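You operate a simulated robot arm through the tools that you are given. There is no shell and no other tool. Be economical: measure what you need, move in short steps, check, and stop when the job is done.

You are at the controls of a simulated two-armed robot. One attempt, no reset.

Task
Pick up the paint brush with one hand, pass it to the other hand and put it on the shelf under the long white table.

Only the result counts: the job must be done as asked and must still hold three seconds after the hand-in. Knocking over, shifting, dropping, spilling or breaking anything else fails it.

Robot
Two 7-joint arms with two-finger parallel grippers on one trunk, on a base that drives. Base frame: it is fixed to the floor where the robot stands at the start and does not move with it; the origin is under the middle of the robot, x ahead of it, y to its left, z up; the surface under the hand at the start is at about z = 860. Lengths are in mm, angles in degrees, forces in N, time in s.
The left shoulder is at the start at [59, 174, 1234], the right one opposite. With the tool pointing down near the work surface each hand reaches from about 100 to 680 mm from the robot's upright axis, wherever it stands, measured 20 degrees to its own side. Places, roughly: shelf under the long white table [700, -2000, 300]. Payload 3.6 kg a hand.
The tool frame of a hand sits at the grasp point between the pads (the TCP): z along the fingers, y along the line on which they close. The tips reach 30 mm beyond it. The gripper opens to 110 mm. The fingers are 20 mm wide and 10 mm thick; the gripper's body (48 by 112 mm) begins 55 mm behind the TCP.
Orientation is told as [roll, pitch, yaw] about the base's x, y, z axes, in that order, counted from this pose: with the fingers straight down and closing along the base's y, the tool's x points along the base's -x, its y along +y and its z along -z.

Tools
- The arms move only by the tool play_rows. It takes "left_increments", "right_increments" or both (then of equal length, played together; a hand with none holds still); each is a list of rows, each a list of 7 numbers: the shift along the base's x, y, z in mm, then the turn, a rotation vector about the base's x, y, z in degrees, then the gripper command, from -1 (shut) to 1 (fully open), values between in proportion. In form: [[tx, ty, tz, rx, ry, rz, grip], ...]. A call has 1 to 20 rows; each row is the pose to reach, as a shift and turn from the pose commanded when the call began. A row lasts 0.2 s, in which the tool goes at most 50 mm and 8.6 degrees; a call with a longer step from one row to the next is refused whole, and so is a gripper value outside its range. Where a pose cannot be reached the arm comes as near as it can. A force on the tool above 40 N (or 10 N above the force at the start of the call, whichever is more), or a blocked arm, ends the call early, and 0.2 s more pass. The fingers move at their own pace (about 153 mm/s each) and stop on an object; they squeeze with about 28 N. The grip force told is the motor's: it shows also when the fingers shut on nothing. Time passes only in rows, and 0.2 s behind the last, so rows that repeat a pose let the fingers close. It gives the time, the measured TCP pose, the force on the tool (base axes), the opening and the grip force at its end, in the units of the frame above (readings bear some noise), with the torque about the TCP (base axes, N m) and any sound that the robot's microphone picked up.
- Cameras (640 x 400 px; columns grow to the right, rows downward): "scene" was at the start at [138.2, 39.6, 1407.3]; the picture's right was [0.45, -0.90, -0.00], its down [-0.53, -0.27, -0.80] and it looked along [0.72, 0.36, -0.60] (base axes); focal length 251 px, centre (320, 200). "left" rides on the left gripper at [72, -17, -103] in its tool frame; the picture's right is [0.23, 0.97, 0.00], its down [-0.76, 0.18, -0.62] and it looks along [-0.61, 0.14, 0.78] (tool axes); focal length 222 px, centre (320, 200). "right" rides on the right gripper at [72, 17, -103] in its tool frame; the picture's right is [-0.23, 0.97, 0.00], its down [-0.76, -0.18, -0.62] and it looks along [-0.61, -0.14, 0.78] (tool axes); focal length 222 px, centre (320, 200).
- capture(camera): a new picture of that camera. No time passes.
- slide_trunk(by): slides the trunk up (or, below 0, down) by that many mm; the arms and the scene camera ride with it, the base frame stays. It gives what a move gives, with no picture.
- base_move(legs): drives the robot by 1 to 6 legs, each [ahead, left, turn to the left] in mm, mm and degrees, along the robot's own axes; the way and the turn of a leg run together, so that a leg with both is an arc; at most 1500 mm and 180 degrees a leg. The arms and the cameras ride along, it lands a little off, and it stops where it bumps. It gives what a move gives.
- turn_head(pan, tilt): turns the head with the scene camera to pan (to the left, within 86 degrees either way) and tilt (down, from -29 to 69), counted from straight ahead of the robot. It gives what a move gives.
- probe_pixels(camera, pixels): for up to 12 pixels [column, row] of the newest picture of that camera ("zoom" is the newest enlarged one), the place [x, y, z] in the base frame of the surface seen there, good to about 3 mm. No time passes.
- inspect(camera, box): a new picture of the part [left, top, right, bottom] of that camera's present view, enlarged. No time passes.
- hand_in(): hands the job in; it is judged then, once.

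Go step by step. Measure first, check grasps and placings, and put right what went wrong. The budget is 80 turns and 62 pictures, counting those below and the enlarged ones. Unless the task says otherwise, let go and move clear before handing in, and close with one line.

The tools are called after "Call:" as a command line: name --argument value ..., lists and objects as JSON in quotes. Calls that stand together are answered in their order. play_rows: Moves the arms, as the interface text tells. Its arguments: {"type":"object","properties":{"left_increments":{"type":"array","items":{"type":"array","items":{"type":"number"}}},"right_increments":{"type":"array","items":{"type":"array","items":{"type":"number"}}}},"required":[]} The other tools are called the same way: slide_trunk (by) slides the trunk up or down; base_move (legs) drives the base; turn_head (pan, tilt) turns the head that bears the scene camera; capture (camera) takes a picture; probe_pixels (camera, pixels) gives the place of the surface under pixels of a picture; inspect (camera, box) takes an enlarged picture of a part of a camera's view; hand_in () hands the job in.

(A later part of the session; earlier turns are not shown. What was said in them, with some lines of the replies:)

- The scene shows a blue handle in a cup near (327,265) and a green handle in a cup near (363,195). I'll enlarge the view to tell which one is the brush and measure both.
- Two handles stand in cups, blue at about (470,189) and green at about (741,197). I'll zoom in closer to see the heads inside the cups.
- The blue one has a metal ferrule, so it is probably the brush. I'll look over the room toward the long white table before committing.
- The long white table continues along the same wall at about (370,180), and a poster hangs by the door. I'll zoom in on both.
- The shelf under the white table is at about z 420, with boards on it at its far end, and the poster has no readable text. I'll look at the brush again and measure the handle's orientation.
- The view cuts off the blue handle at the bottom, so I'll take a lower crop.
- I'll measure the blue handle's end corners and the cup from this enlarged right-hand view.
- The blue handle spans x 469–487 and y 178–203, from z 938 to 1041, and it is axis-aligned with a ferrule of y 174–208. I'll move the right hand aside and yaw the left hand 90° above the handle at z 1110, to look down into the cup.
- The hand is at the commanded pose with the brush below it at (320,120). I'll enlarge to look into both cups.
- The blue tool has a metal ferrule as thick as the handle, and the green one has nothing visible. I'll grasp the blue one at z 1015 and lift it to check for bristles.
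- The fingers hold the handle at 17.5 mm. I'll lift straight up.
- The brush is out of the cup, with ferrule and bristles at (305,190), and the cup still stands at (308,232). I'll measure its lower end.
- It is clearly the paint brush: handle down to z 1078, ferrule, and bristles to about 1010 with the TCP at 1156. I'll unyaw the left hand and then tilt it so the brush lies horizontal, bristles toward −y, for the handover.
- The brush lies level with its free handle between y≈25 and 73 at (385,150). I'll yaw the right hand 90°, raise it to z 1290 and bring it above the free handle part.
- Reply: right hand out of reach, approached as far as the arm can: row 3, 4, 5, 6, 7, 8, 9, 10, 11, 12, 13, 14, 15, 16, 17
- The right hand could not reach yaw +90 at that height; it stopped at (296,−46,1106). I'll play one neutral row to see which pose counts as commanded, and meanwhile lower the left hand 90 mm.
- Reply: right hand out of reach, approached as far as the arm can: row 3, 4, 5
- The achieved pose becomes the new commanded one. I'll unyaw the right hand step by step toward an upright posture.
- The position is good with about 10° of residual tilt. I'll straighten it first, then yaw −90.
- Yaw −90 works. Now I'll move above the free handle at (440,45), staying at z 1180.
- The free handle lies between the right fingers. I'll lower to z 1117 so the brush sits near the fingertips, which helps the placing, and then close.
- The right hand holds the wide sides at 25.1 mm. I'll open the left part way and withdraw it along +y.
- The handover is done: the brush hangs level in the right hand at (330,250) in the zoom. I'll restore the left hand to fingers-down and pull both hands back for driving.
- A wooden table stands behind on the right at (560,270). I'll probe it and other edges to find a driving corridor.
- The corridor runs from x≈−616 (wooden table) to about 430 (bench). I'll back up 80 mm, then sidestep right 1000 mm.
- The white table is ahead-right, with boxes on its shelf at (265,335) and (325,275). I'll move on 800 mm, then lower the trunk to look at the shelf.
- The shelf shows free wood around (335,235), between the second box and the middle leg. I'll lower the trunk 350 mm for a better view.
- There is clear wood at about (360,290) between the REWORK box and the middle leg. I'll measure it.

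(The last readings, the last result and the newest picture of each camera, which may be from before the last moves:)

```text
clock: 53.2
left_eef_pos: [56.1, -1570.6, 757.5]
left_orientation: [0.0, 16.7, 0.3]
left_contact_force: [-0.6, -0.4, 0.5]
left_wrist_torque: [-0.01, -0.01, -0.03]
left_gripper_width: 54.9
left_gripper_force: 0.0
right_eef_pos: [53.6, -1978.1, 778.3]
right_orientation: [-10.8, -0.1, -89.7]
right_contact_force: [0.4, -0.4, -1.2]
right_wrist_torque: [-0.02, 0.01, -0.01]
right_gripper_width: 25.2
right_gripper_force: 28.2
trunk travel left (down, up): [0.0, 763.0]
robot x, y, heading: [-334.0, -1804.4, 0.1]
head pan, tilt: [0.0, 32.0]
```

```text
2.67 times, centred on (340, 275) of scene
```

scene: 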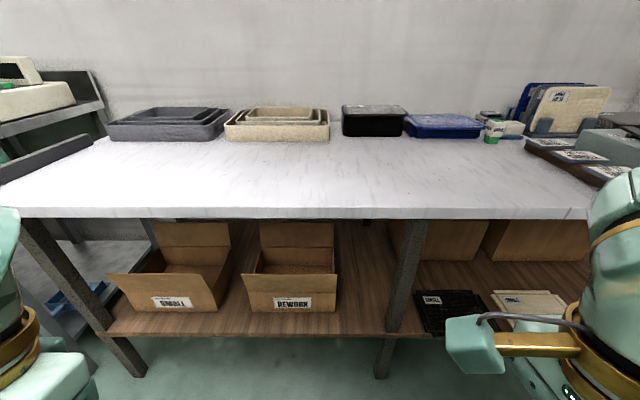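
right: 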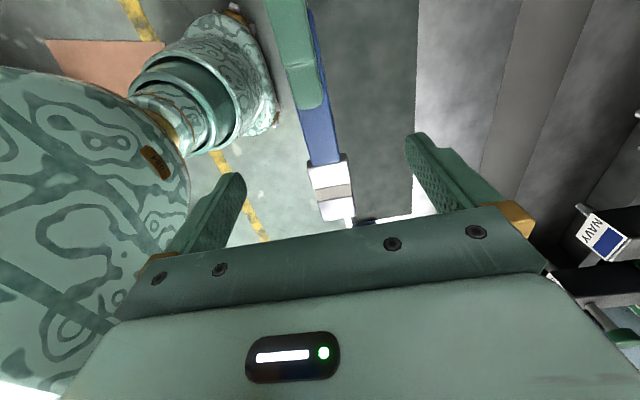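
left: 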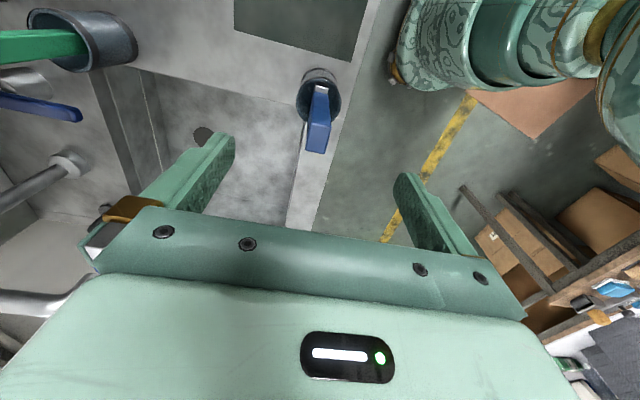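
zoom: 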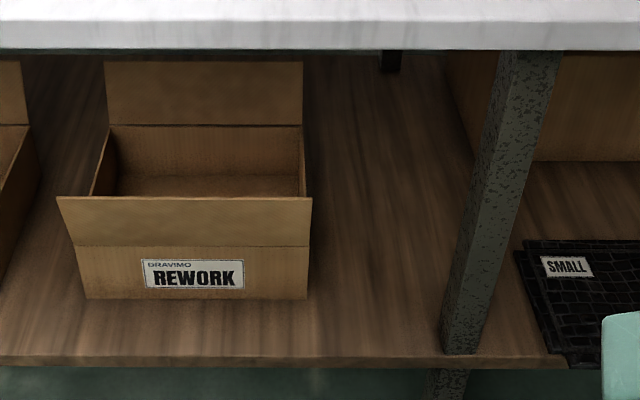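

The free gap runs from y≈−1855 (REWORK box) to −1990 (middle leg) at shelf z≈301, and is too narrow for the brush crosswise, so I'll lay it pointing inward with the right hand at yaw 0. First I'll straighten the right hand here in free space, well in front of the table.

Call:
play_rows --right_increments '[[20, -10, 0, 0, -5, 0, -1], [40, -20, 0, 0, -10.8, 0, -1], [60, -30, 0, 0, -10.8, 0, -1], [60, -30, 0, 0, -10.8, 0, -1]]'

Call:
play_rows --right_increments '[[0, 0, 0, 0, 0, 8.5, -1], [0, 0, 0, 0, 0, 17, -1], [0, 0, 0, 0, 0, 25.5, -1], [0, 0, 0, 0, 0, 34, -1], [0, 0, 0, 0, 0, 42.5, -1], [0, 0, 0, 0, 0, 51, -1], [0, 0, 0, 0, 0, 59.5, -1], [0, 0, 0, 0, 0, 68, -1], [0, 0, 0, 0, 0, 76, -1], [0, 0, 0, 0, 0, 84, -1], [0, 0, 0, 0, 0, 89.7, -1], [0, 0, 0, 0, 0, 89.7, -1]]'

```text
clock: 54.2
left_eef_pos: [55.9, -1570.9, 758.0]
left_orientation: [0.0, 16.7, 0.4]
left_contact_force: [-1.3, 0.0, -0.6]
left_wrist_torque: [0.0, 0.01, -0.04]
left_gripper_width: 55.0
left_gripper_force: 0.0
right_eef_pos: [113.3, -2008.9, 778.8]
right_orientation: [0.1, -0.1, -89.8]
right_contact_force: [0.8, 0.3, -0.5]
right_wrist_torque: [0.02, 0.0, 0.03]
right_gripper_width: 24.9
right_gripper_force: 28.0
trunk travel left (down, up): [0.0, 763.0]
robot x, y, heading: [-332.1, -1799.0, 0.2]
head pan, tilt: [0.0, 32.0]
```

```text
clock: 56.8
left_eef_pos: [56.2, -1569.7, 757.4]
left_orientation: [0.0, 16.6, 0.3]
left_contact_force: [-0.6, -0.5, 0.0]
left_wrist_torque: [-0.02, 0.02, -0.01]
left_gripper_width: 55.1
left_gripper_force: 0.0
right_eef_pos: [114.6, -2007.2, 777.3]
right_orientation: [0.1, 0.0, 0.0]
right_contact_force: [0.4, 0.2, -1.0]
right_wrist_torque: [-0.03, 0.03, 0.06]
right_gripper_width: 25.1
right_gripper_force: 27.9
trunk travel left (down, up): [0.0, 763.0]
robot x, y, heading: [-330.7, -1800.7, 0.5]
head pan, tilt: [0.0, 32.0]
```

The right hand is now straight at yaw 0. I'll extend and lower it to about (207,−2050,400) with a slight forward pitch, still clear of the table (edge at x 406).

Call:
play_rows --right_increments '[[10, -5, -40, 0, 0, 0, -1], [20, -10, -80, 0, 0, 0, -1], [30, -15, -120, 0, 0, 0, -1], [40, -20, -160, 0, 0, 0, -1], [50, -25, -200, 0, -4, 0, -1], [60, -30, -240, 0, -8, 0, -1], [70, -35, -280, 0, -12, 0, -1], [80, -40, -320, 0, -15, 0, -1], [92, -45, -350, 0, -15, 0, -1], [92, -45, -377, 0, -15, 0, -1], [92, -45, -377, 0, -15, 0, -1]]'

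Call:
turn_head --pan -35 --tilt 35

Call:
capture --camera "scene"

```text
clock: 59.2
left_eef_pos: [56.2, -1569.2, 757.3]
left_orientation: [0.0, 16.7, 0.3]
left_contact_force: [-0.2, -0.1, 0.3]
left_wrist_torque: [-0.03, -0.02, -0.01]
left_gripper_width: 55.1
left_gripper_force: 0.1
right_eef_pos: [205.5, -2053.8, 401.3]
right_orientation: [0.1, -15.1, 0.0]
right_contact_force: [-1.1, -0.6, -1.1]
right_wrist_torque: [0.0, 0.03, -0.02]
right_gripper_width: 25.1
right_gripper_force: 28.3
trunk travel left (down, up): [0.0, 763.0]
robot x, y, heading: [-328.5, -1806.1, 0.2]
head pan, tilt: [0.0, 32.0]
```

```text
clock: 60.2
left_eef_pos: [56.1, -1571.0, 757.3]
left_orientation: [0.1, 16.7, 0.3]
left_contact_force: [0.9, -0.9, 0.5]
left_wrist_torque: [0.02, -0.07, -0.01]
left_gripper_width: 55.0
left_gripper_force: 0.1
right_eef_pos: [205.1, -2053.3, 400.4]
right_orientation: [0.1, -15.1, 0.1]
right_contact_force: [-0.8, 0.0, -0.2]
right_wrist_torque: [0.0, 0.0, 0.01]
right_gripper_width: 24.9
right_gripper_force: 27.7
trunk travel left (down, up): [0.0, 763.0]
robot x, y, heading: [-333.7, -1803.9, 0.2]
head pan, tilt: [-35.0, 35.0]
```

```text
30 pictures are left
```

scene: 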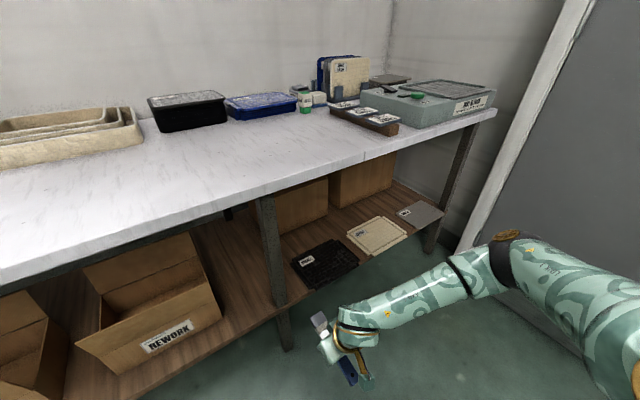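

The forearm comes in from the right at (430,290), which would strike the middle leg at (275,250). I'll measure the forearm line and shelf items to plan a base heading.

Call:
probe_pixels --camera "scene" --pixels '[[505, 240], [440, 290], [370, 320], [325, 345], [320, 318], [348, 372], [268, 225], [285, 225], [282, 290], [220, 300], [292, 262], [600, 330]]'

Call:
inspect --camera "scene" --box '[60, 180, 380, 380]'

Call:
probe_pixels --camera "zoom" --pixels '[[325, 215], [322, 245], [290, 130], [305, 210], [270, 140], [270, 215], [330, 170], [360, 200], [445, 225], [470, 165], [480, 120], [390, 100]]'

```text
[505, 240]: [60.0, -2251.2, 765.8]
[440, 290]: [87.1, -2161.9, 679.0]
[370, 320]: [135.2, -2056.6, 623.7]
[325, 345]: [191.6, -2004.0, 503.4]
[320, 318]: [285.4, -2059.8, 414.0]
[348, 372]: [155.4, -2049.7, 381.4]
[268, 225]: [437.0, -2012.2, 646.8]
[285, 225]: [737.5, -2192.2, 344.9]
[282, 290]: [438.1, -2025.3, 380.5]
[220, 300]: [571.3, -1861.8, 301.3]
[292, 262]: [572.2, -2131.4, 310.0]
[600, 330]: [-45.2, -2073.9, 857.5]
```

```text
2.00 times, centred on (220, 280) of scene
```

zoom: 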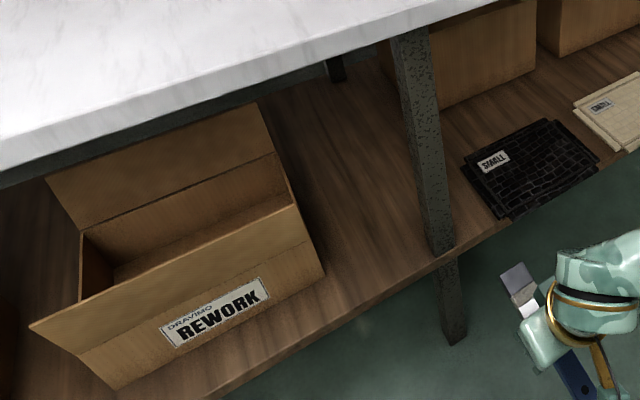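

```text
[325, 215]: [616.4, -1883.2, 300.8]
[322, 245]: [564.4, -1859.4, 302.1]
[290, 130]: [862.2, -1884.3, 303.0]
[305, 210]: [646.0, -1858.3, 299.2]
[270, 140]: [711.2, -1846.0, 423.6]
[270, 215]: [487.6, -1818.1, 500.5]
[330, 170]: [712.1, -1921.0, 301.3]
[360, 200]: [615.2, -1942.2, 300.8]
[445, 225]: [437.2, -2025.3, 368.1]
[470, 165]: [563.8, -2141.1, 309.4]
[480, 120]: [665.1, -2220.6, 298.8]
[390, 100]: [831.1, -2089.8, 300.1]
```

The elbow sits far forward and would meet the table edge, so I'll stretch the right arm further now while in free space. I'll also raise and pull back the left hand so it clears the tabletop.

Call:
play_rows --right_increments '[[20, 0, 0, 0, 0, 0, -1], [40, 0, 5, 0, 0, 0, -1], [60, 0, 10, 0, 0, 0, -1], [80, 0, 15, 0, 0, 0, -1], [100, 0, 15, 0, 0, 0, -1], [105, 0, 15, 0, 0, 0, -1], [105, 0, 15, 0, 0, 0, -1]]' --left_increments '[[0, 0, 30, 0, -5, 0, 0], [0, 0, 60, 0, -10, 0, 0], [-10, 0, 90, 0, -16, 0, 0], [-20, 0, 120, 0, -16, 0, 0], [-40, 0, 150, 0, -16, 0, 0], [-60, 0, 170, 0, -16, 0, 0], [-60, 0, 170, 0, -16, 0, 0]]'

Call:
turn_head --pan -45 --tilt 40

Call:
capture --camera "scene"

```text
clock: 61.8
left_eef_pos: [64.5, -1584.8, 833.1]
left_orientation: [-0.2, 0.7, 0.4]
left_contact_force: [0.0, -0.1, 0.8]
left_wrist_torque: [0.01, 0.01, -0.04]
left_gripper_width: 55.2
left_gripper_force: 0.0
left hand out of reach, approached as far as the arm can: row 2, 3, 4, 5, 6, 7
right_eef_pos: [310.9, -2052.6, 416.9]
right_orientation: [0.1, -15.1, 0.1]
right_contact_force: [0.0, -0.1, -0.2]
right_wrist_torque: [0.01, 0.02, -0.04]
right_gripper_width: 24.9
right_gripper_force: 28.2
trunk travel left (down, up): [0.0, 763.0]
robot x, y, heading: [-329.9, -1807.1, 0.6]
head pan, tilt: [-35.0, 35.0]
```

```text
clock: 62.5
left_eef_pos: [64.7, -1583.2, 833.3]
left_orientation: [-0.1, 0.7, 0.2]
left_contact_force: [-0.5, 0.4, 0.1]
left_wrist_torque: [0.02, 0.02, 0.01]
left_gripper_width: 55.0
left_gripper_force: 0.0
right_eef_pos: [311.0, -2052.5, 416.9]
right_orientation: [0.1, -15.1, 0.0]
right_contact_force: [-0.2, -0.7, -1.0]
right_wrist_torque: [-0.03, 0.03, 0.01]
right_gripper_width: 24.9
right_gripper_force: 28.0
trunk travel left (down, up): [0.0, 763.0]
robot x, y, heading: [-331.6, -1803.0, 0.3]
head pan, tilt: [-45.0, 40.0]
```

```text
28 pictures are left
```

scene: 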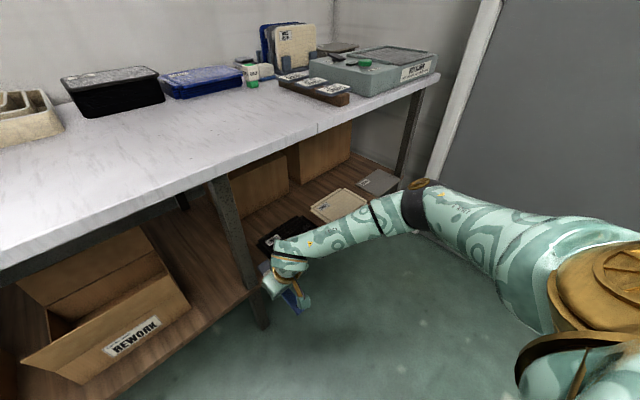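

The arm reaches (311,−2052,417) cleanly. I'll measure where the elbow and forearm now are.

Call:
probe_pixels --camera "scene" --pixels '[[425, 183], [410, 205], [440, 235], [395, 215], [340, 230], [305, 240], [375, 242], [285, 270], [268, 275], [218, 185], [240, 195], [252, 285]]'

Call:
inspect --camera "scene" --box '[180, 150, 450, 320]'

Call:
probe_pixels --camera "zoom" --pixels '[[190, 225], [235, 175], [270, 165], [260, 130], [305, 120], [330, 120], [210, 160], [180, 200], [120, 150], [160, 140]]'

```text
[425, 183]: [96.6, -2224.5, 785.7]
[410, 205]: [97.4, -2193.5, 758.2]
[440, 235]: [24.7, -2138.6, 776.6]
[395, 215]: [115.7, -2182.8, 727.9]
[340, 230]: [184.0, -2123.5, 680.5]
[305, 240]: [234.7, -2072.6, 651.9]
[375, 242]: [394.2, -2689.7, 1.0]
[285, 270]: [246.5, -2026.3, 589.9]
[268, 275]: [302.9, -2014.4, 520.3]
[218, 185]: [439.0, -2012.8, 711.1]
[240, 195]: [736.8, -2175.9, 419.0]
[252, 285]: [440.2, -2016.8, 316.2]
```

```text
2.35 times, centred on (315, 235) of scene
```

zoom: 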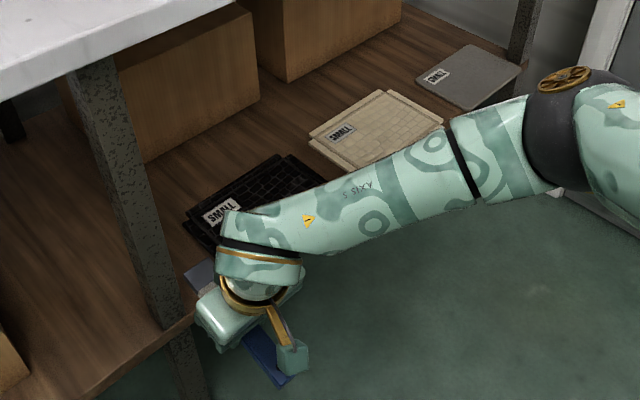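

```text
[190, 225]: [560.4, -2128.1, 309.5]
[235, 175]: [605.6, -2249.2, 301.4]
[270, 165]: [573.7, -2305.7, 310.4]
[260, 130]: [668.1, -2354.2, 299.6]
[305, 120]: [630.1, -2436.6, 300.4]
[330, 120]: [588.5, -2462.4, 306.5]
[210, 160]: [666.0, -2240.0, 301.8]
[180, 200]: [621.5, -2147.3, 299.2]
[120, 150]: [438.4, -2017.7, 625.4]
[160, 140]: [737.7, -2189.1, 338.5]
```

With this arm shape a 225 mm drive forward leaves the elbow about 25 mm clear of the table edge, and the forearm passes about 60 mm below the top. The target is the free wood beside and behind the middle leg at about (550,−2088), clear of the black tray's corner at (560,−2128). I'll shift right 55 mm first, then check.

Call:
base_move --legs '[[0, -55, 0], [110, 0, 0]]'

Call:
capture --camera "scene"

Call:
capture --camera "right"

```text
clock: 64.3
left_eef_pos: [174.8, -1638.9, 831.6]
left_orientation: [0.0, 0.8, 0.2]
left_contact_force: [-0.1, 0.8, -0.4]
left_wrist_torque: [0.03, -0.01, 0.02]
left_gripper_width: 54.9
left_gripper_force: 0.1
right_eef_pos: [421.4, -2107.1, 416.3]
right_orientation: [0.1, -15.0, 0.1]
right_contact_force: [0.2, -0.3, -0.8]
right_wrist_torque: [-0.01, 0.03, -0.02]
right_gripper_width: 25.1
right_gripper_force: 28.5
trunk travel left (down, up): [0.0, 763.0]
robot x, y, heading: [-216.3, -1856.6, 0.2]
head pan, tilt: [-45.0, 40.0]
```

```text
26 pictures are left
```

scene: 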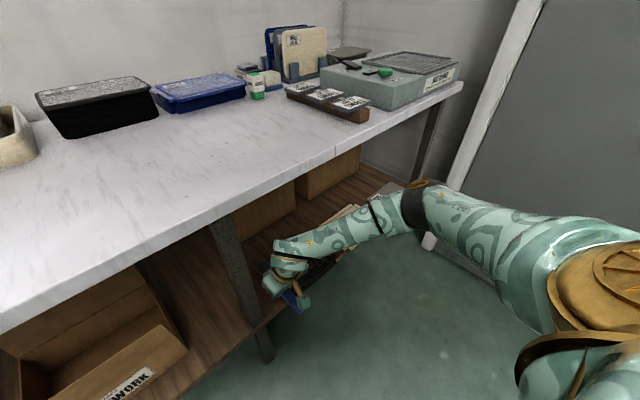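

```text
25 pictures are left
```

right: 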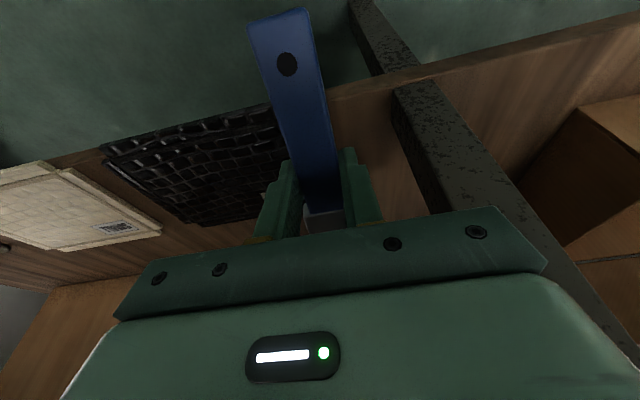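

The right camera shows the tray's left edge at (280,140) and the leg on the right at (420,130). I'll measure both precisely.

Call:
probe_pixels --camera "right" --pixels '[[272, 112], [278, 150], [262, 190], [225, 215], [340, 105], [400, 100], [412, 150], [440, 205], [450, 130], [250, 205], [430, 90], [390, 150]]'

```text
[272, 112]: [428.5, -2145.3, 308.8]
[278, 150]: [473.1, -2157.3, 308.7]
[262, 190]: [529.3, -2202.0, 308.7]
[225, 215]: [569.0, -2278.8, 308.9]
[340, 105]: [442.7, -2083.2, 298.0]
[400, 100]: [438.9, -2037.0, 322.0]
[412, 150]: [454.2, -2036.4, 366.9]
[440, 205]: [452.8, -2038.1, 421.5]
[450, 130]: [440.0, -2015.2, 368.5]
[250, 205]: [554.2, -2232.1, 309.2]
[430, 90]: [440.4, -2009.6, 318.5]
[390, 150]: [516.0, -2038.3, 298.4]
```

The leg's right face is at y −2037 and the tray's left edge at about −2130 to −2145, so entry at −2107 clears the leg by 14 mm. I'll drive in the remaining 115 mm.

Call:
base_move --legs '[[115, 0, 0]]'

Call:
capture --camera "scene"

Call:
capture --camera "right"

```text
clock: 65.5
left_eef_pos: [290.7, -1638.6, 833.5]
left_orientation: [-0.1, 0.8, 0.2]
left_contact_force: [0.7, 0.1, 0.3]
left_wrist_torque: [-0.01, 0.01, -0.02]
left_gripper_width: 54.8
left_gripper_force: 0.0
right_eef_pos: [535.5, -2107.7, 414.9]
right_orientation: [0.1, -15.1, -0.1]
right_contact_force: [0.5, 1.0, -1.0]
right_wrist_torque: [0.03, -0.01, 0.02]
right_gripper_width: 24.7
right_gripper_force: 27.5
trunk travel left (down, up): [0.0, 763.0]
robot x, y, heading: [-101.0, -1859.4, 0.0]
head pan, tilt: [-45.0, 40.0]
```

```text
24 pictures are left
```

scene: 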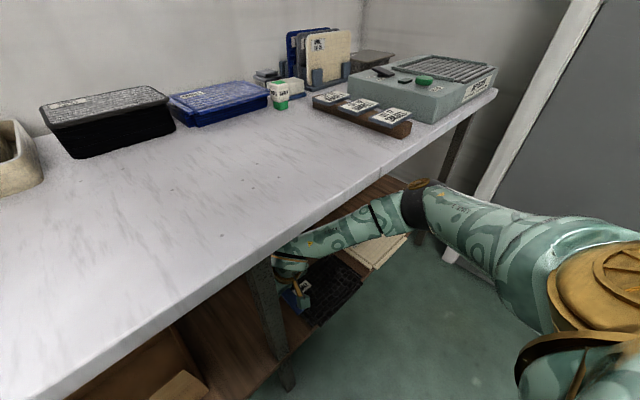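

```text
23 pictures are left
```

right: 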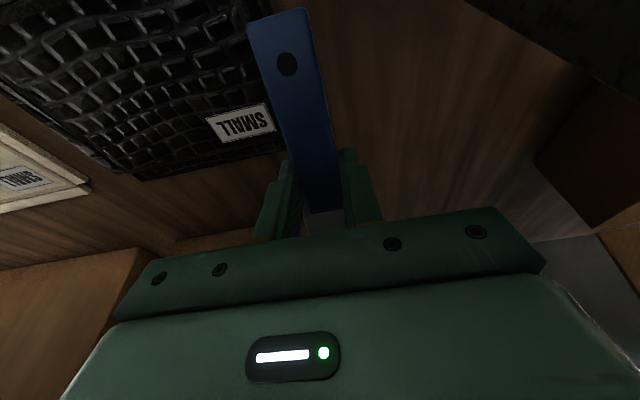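

The hand is under the table, clear on all sides. I'll shift to (550,−2090) and lower to about z 362, just above the expected handle contact at about 350.

Call:
play_rows --right_increments '[[8, 9, 0, 0, 0, 0, -1], [15, 18, 0, 0, 0, 0, -1], [15, 18, -15, 0, 0, 0, -1], [15, 18, -30, 0, 0, 0, -1], [15, 18, -45, 0, 0, 0, -1], [15, 18, -53, 0, 0, 0, -1], [15, 18, -53, 0, 0, 0, -1]]'

Call:
capture --camera "right"

Call:
probe_pixels --camera "right" --pixels '[[285, 15], [310, 180], [285, 65], [350, 60], [230, 150], [275, 150]]'

```text
clock: 67.1
left_eef_pos: [291.7, -1639.1, 832.3]
left_orientation: [-0.1, 0.6, 0.1]
left_contact_force: [-0.3, -0.3, -0.2]
left_wrist_torque: [-0.03, -0.02, 0.02]
left_gripper_width: 54.9
left_gripper_force: 0.0
right_eef_pos: [550.6, -2089.1, 363.4]
right_orientation: [0.1, -15.1, -0.1]
right_contact_force: [0.2, -0.2, -0.5]
right_wrist_torque: [0.0, 0.04, -0.01]
right_gripper_width: 25.1
right_gripper_force: 27.7
trunk travel left (down, up): [0.0, 763.0]
robot x, y, heading: [-105.0, -1856.7, -0.0]
head pan, tilt: [-45.0, 40.0]
```

```text
22 pictures are left
```

right: 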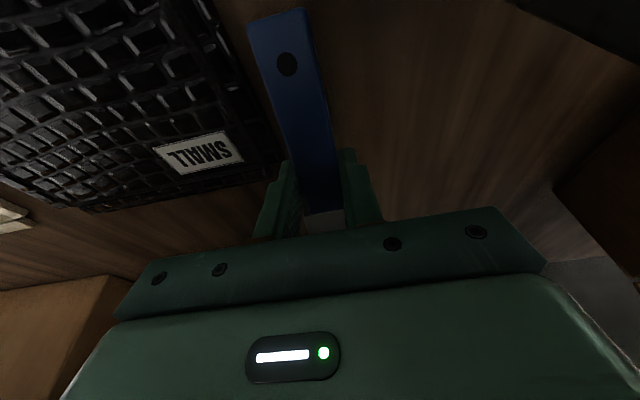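

```text
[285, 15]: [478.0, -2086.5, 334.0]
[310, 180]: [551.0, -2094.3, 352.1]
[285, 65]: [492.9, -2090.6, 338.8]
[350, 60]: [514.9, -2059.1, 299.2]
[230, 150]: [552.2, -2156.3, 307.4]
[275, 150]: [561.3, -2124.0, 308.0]
```

The handle end's top is at z 334, so it is about 15 mm above the shelf, with 20 mm or more of clearance to the tray edge at y −2124. I'll lower it while flattening the pitch to about 6° so the brush nearly lies on the shelf before release.

Call:
play_rows --right_increments '[[0, 0, -5, 0, 3, 0, -1], [0, 0, -12, 0, 6, 0, -1], [0, 0, -20, 0, 9, 0, -1], [0, 0, -24, 0, 9, 0, -1], [0, 0, -26, 0, 9, 0, -1], [0, 0, -26, 0, 9, 0, -1]]'

Call:
capture --camera "right"

Call:
probe_pixels --camera "right" --pixels '[[285, 15], [310, 180], [285, 62], [350, 60], [275, 150]]'

```text
clock: 68.5
left_eef_pos: [290.1, -1638.8, 832.6]
left_orientation: [-0.1, 0.7, 0.2]
left_contact_force: [0.0, -0.6, -0.2]
left_wrist_torque: [-0.03, 0.0, 0.0]
left_gripper_width: 55.0
left_gripper_force: 0.1
right_eef_pos: [552.1, -2089.9, 336.2]
right_orientation: [0.1, -6.1, -0.1]
right_contact_force: [-0.4, 0.7, -0.2]
right_wrist_torque: [0.0, 0.02, 0.02]
right_gripper_width: 24.9
right_gripper_force: 28.2
trunk travel left (down, up): [0.0, 763.0]
robot x, y, heading: [-108.9, -1858.1, -0.2]
head pan, tilt: [-45.0, 40.0]
```

```text
21 pictures are left
```

right: 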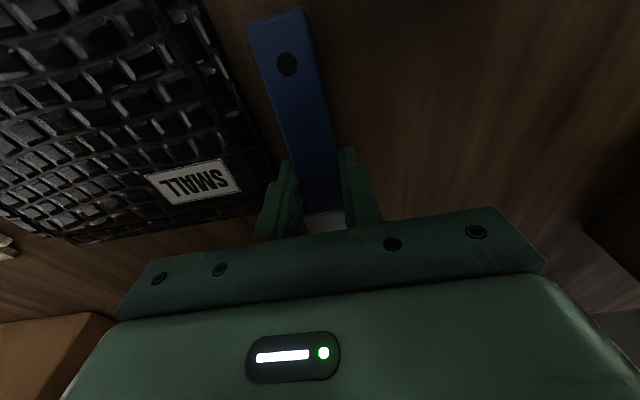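

```text
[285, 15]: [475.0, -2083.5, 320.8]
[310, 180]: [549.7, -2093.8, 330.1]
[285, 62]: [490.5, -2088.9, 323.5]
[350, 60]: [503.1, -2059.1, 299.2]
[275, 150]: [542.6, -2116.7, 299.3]
```

The handle end's underside is about 2–3 mm above the shelf. I'll lower 3 mm, then open the fingers just enough to release.

Call:
play_rows --right_increments '[[0, 0, -2, 0, 0, 0, -1], [0, 0, -3, 0, 0, 0, -1], [0, 0, -3, 0, 0, 0, -0.45], [0, 0, -3, 0, 0, 0, -0.25], [0, 0, -3, 0, 0, 0, -0.2], [0, 0, -3, 0, 0, 0, -0.2]]'

Call:
capture --camera "right"

Call:
probe_pixels --camera "right" --pixels '[[285, 20], [310, 180], [285, 62]]'

```text
clock: 69.9
left_eef_pos: [291.2, -1638.2, 832.1]
left_orientation: [-0.2, 0.7, 0.2]
left_contact_force: [-0.6, 0.2, -1.1]
left_wrist_torque: [0.0, 0.01, 0.04]
left_gripper_width: 54.9
left_gripper_force: 0.0
right_eef_pos: [551.9, -2089.5, 333.9]
right_orientation: [0.0, -6.1, -0.1]
right_contact_force: [-0.4, 0.4, -0.8]
right_wrist_torque: [-0.02, 0.01, 0.0]
right_gripper_width: 44.1
right_gripper_force: 0.1
trunk travel left (down, up): [0.0, 763.0]
robot x, y, heading: [-103.3, -1860.2, 0.2]
head pan, tilt: [-45.0, 40.0]
```

```text
20 pictures are left
```

right: 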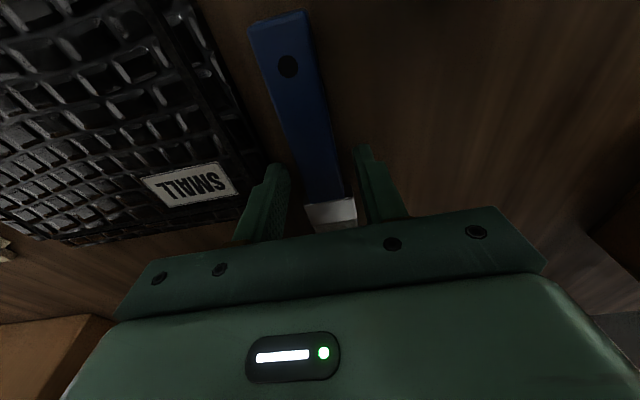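

```text
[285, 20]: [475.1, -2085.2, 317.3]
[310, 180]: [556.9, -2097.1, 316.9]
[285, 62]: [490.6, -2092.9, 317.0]
```

The brush lies flat, with its handle top at z 317 along its length, and the fingers are clear on both sides. I'll lift straight up, restore the pitch and shift back to the entry line.

Call:
play_rows --right_increments '[[0, 0, 12, 0, 0, 0, -0.2], [0, 0, 25, 0, 0, 0, -0.2], [0, 0, 40, 0, -3, 0, -0.2], [0, 0, 55, 0, -6, 0, -0.2], [0, 0, 70, 0, -9, 0, -0.2], [0, -9, 82, 0, -9, 0, -0.2], [0, -18, 82, 0, -9, 0, -0.2], [0, -18, 82, 0, -9, 0, -0.2]]'

Call:
base_move --legs '[[-300, 0, 0]]'

Call:
capture --camera "scene"

```text
clock: 71.7
left_eef_pos: [291.6, -1638.1, 832.0]
left_orientation: [-0.1, 0.8, 0.2]
left_contact_force: [0.0, 0.3, 0.0]
left_wrist_torque: [0.01, 0.01, -0.03]
left_gripper_width: 54.9
left_gripper_force: 0.0
right_eef_pos: [548.3, -2106.2, 412.1]
right_orientation: [0.1, -14.8, 0.1]
right_contact_force: [0.5, 0.8, -0.4]
right_wrist_torque: [0.01, -0.02, 0.04]
right_gripper_width: 44.3
right_gripper_force: 0.1
trunk travel left (down, up): [0.0, 763.0]
robot x, y, heading: [-102.9, -1856.9, 0.4]
head pan, tilt: [-45.0, 40.0]
```

```text
clock: 73.7
left_eef_pos: [-8.0, -1639.4, 833.7]
left_orientation: [0.0, 0.7, 0.2]
left_contact_force: [-0.3, 0.0, 0.3]
left_wrist_torque: [-0.03, 0.0, -0.04]
left_gripper_width: 55.2
left_gripper_force: 0.0
right_eef_pos: [250.6, -2108.9, 416.5]
right_orientation: [0.1, -15.1, -0.1]
right_contact_force: [0.0, 0.2, -0.6]
right_wrist_torque: [-0.03, 0.01, -0.01]
right_gripper_width: 44.0
right_gripper_force: 0.1
trunk travel left (down, up): [0.0, 763.0]
robot x, y, heading: [-406.0, -1861.0, 0.1]
head pan, tilt: [-45.0, 40.0]
```

```text
19 pictures are left
```

scene: 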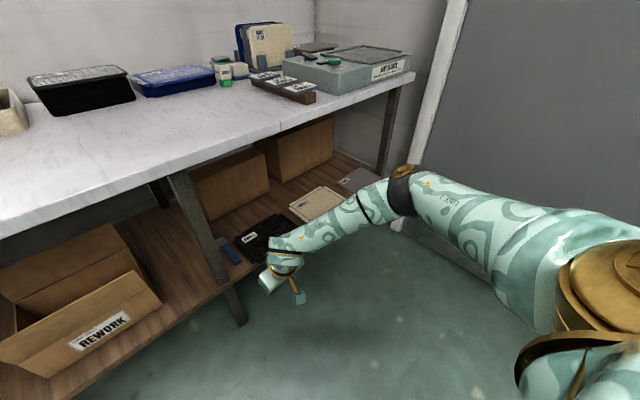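

The arm is out, and I can see the blue brush on the shelf at (228,248) behind the leg. I'll confirm with an enlarged view.

Call:
inspect --camera "scene" --box '[170, 190, 310, 290]'

```text
4.00 times, centred on (240, 240) of scene
```

zoom: 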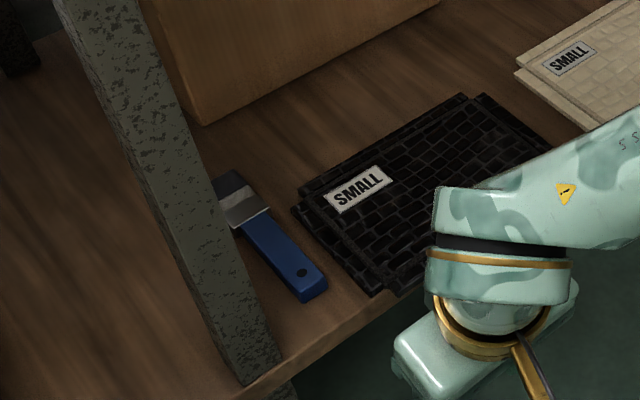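

The brush lies flat on the shelf wood between the leg and the tray. Nothing else on the shelf has moved, and both hands are clear, so I'm handing in.

Call:
hand_in

```text
The job is handed in.
```

I picked the paint brush up with the left hand, passed it to the right hand and laid it flat on the shelf under the long white table; nothing else was seen to move, and the job is handed in.
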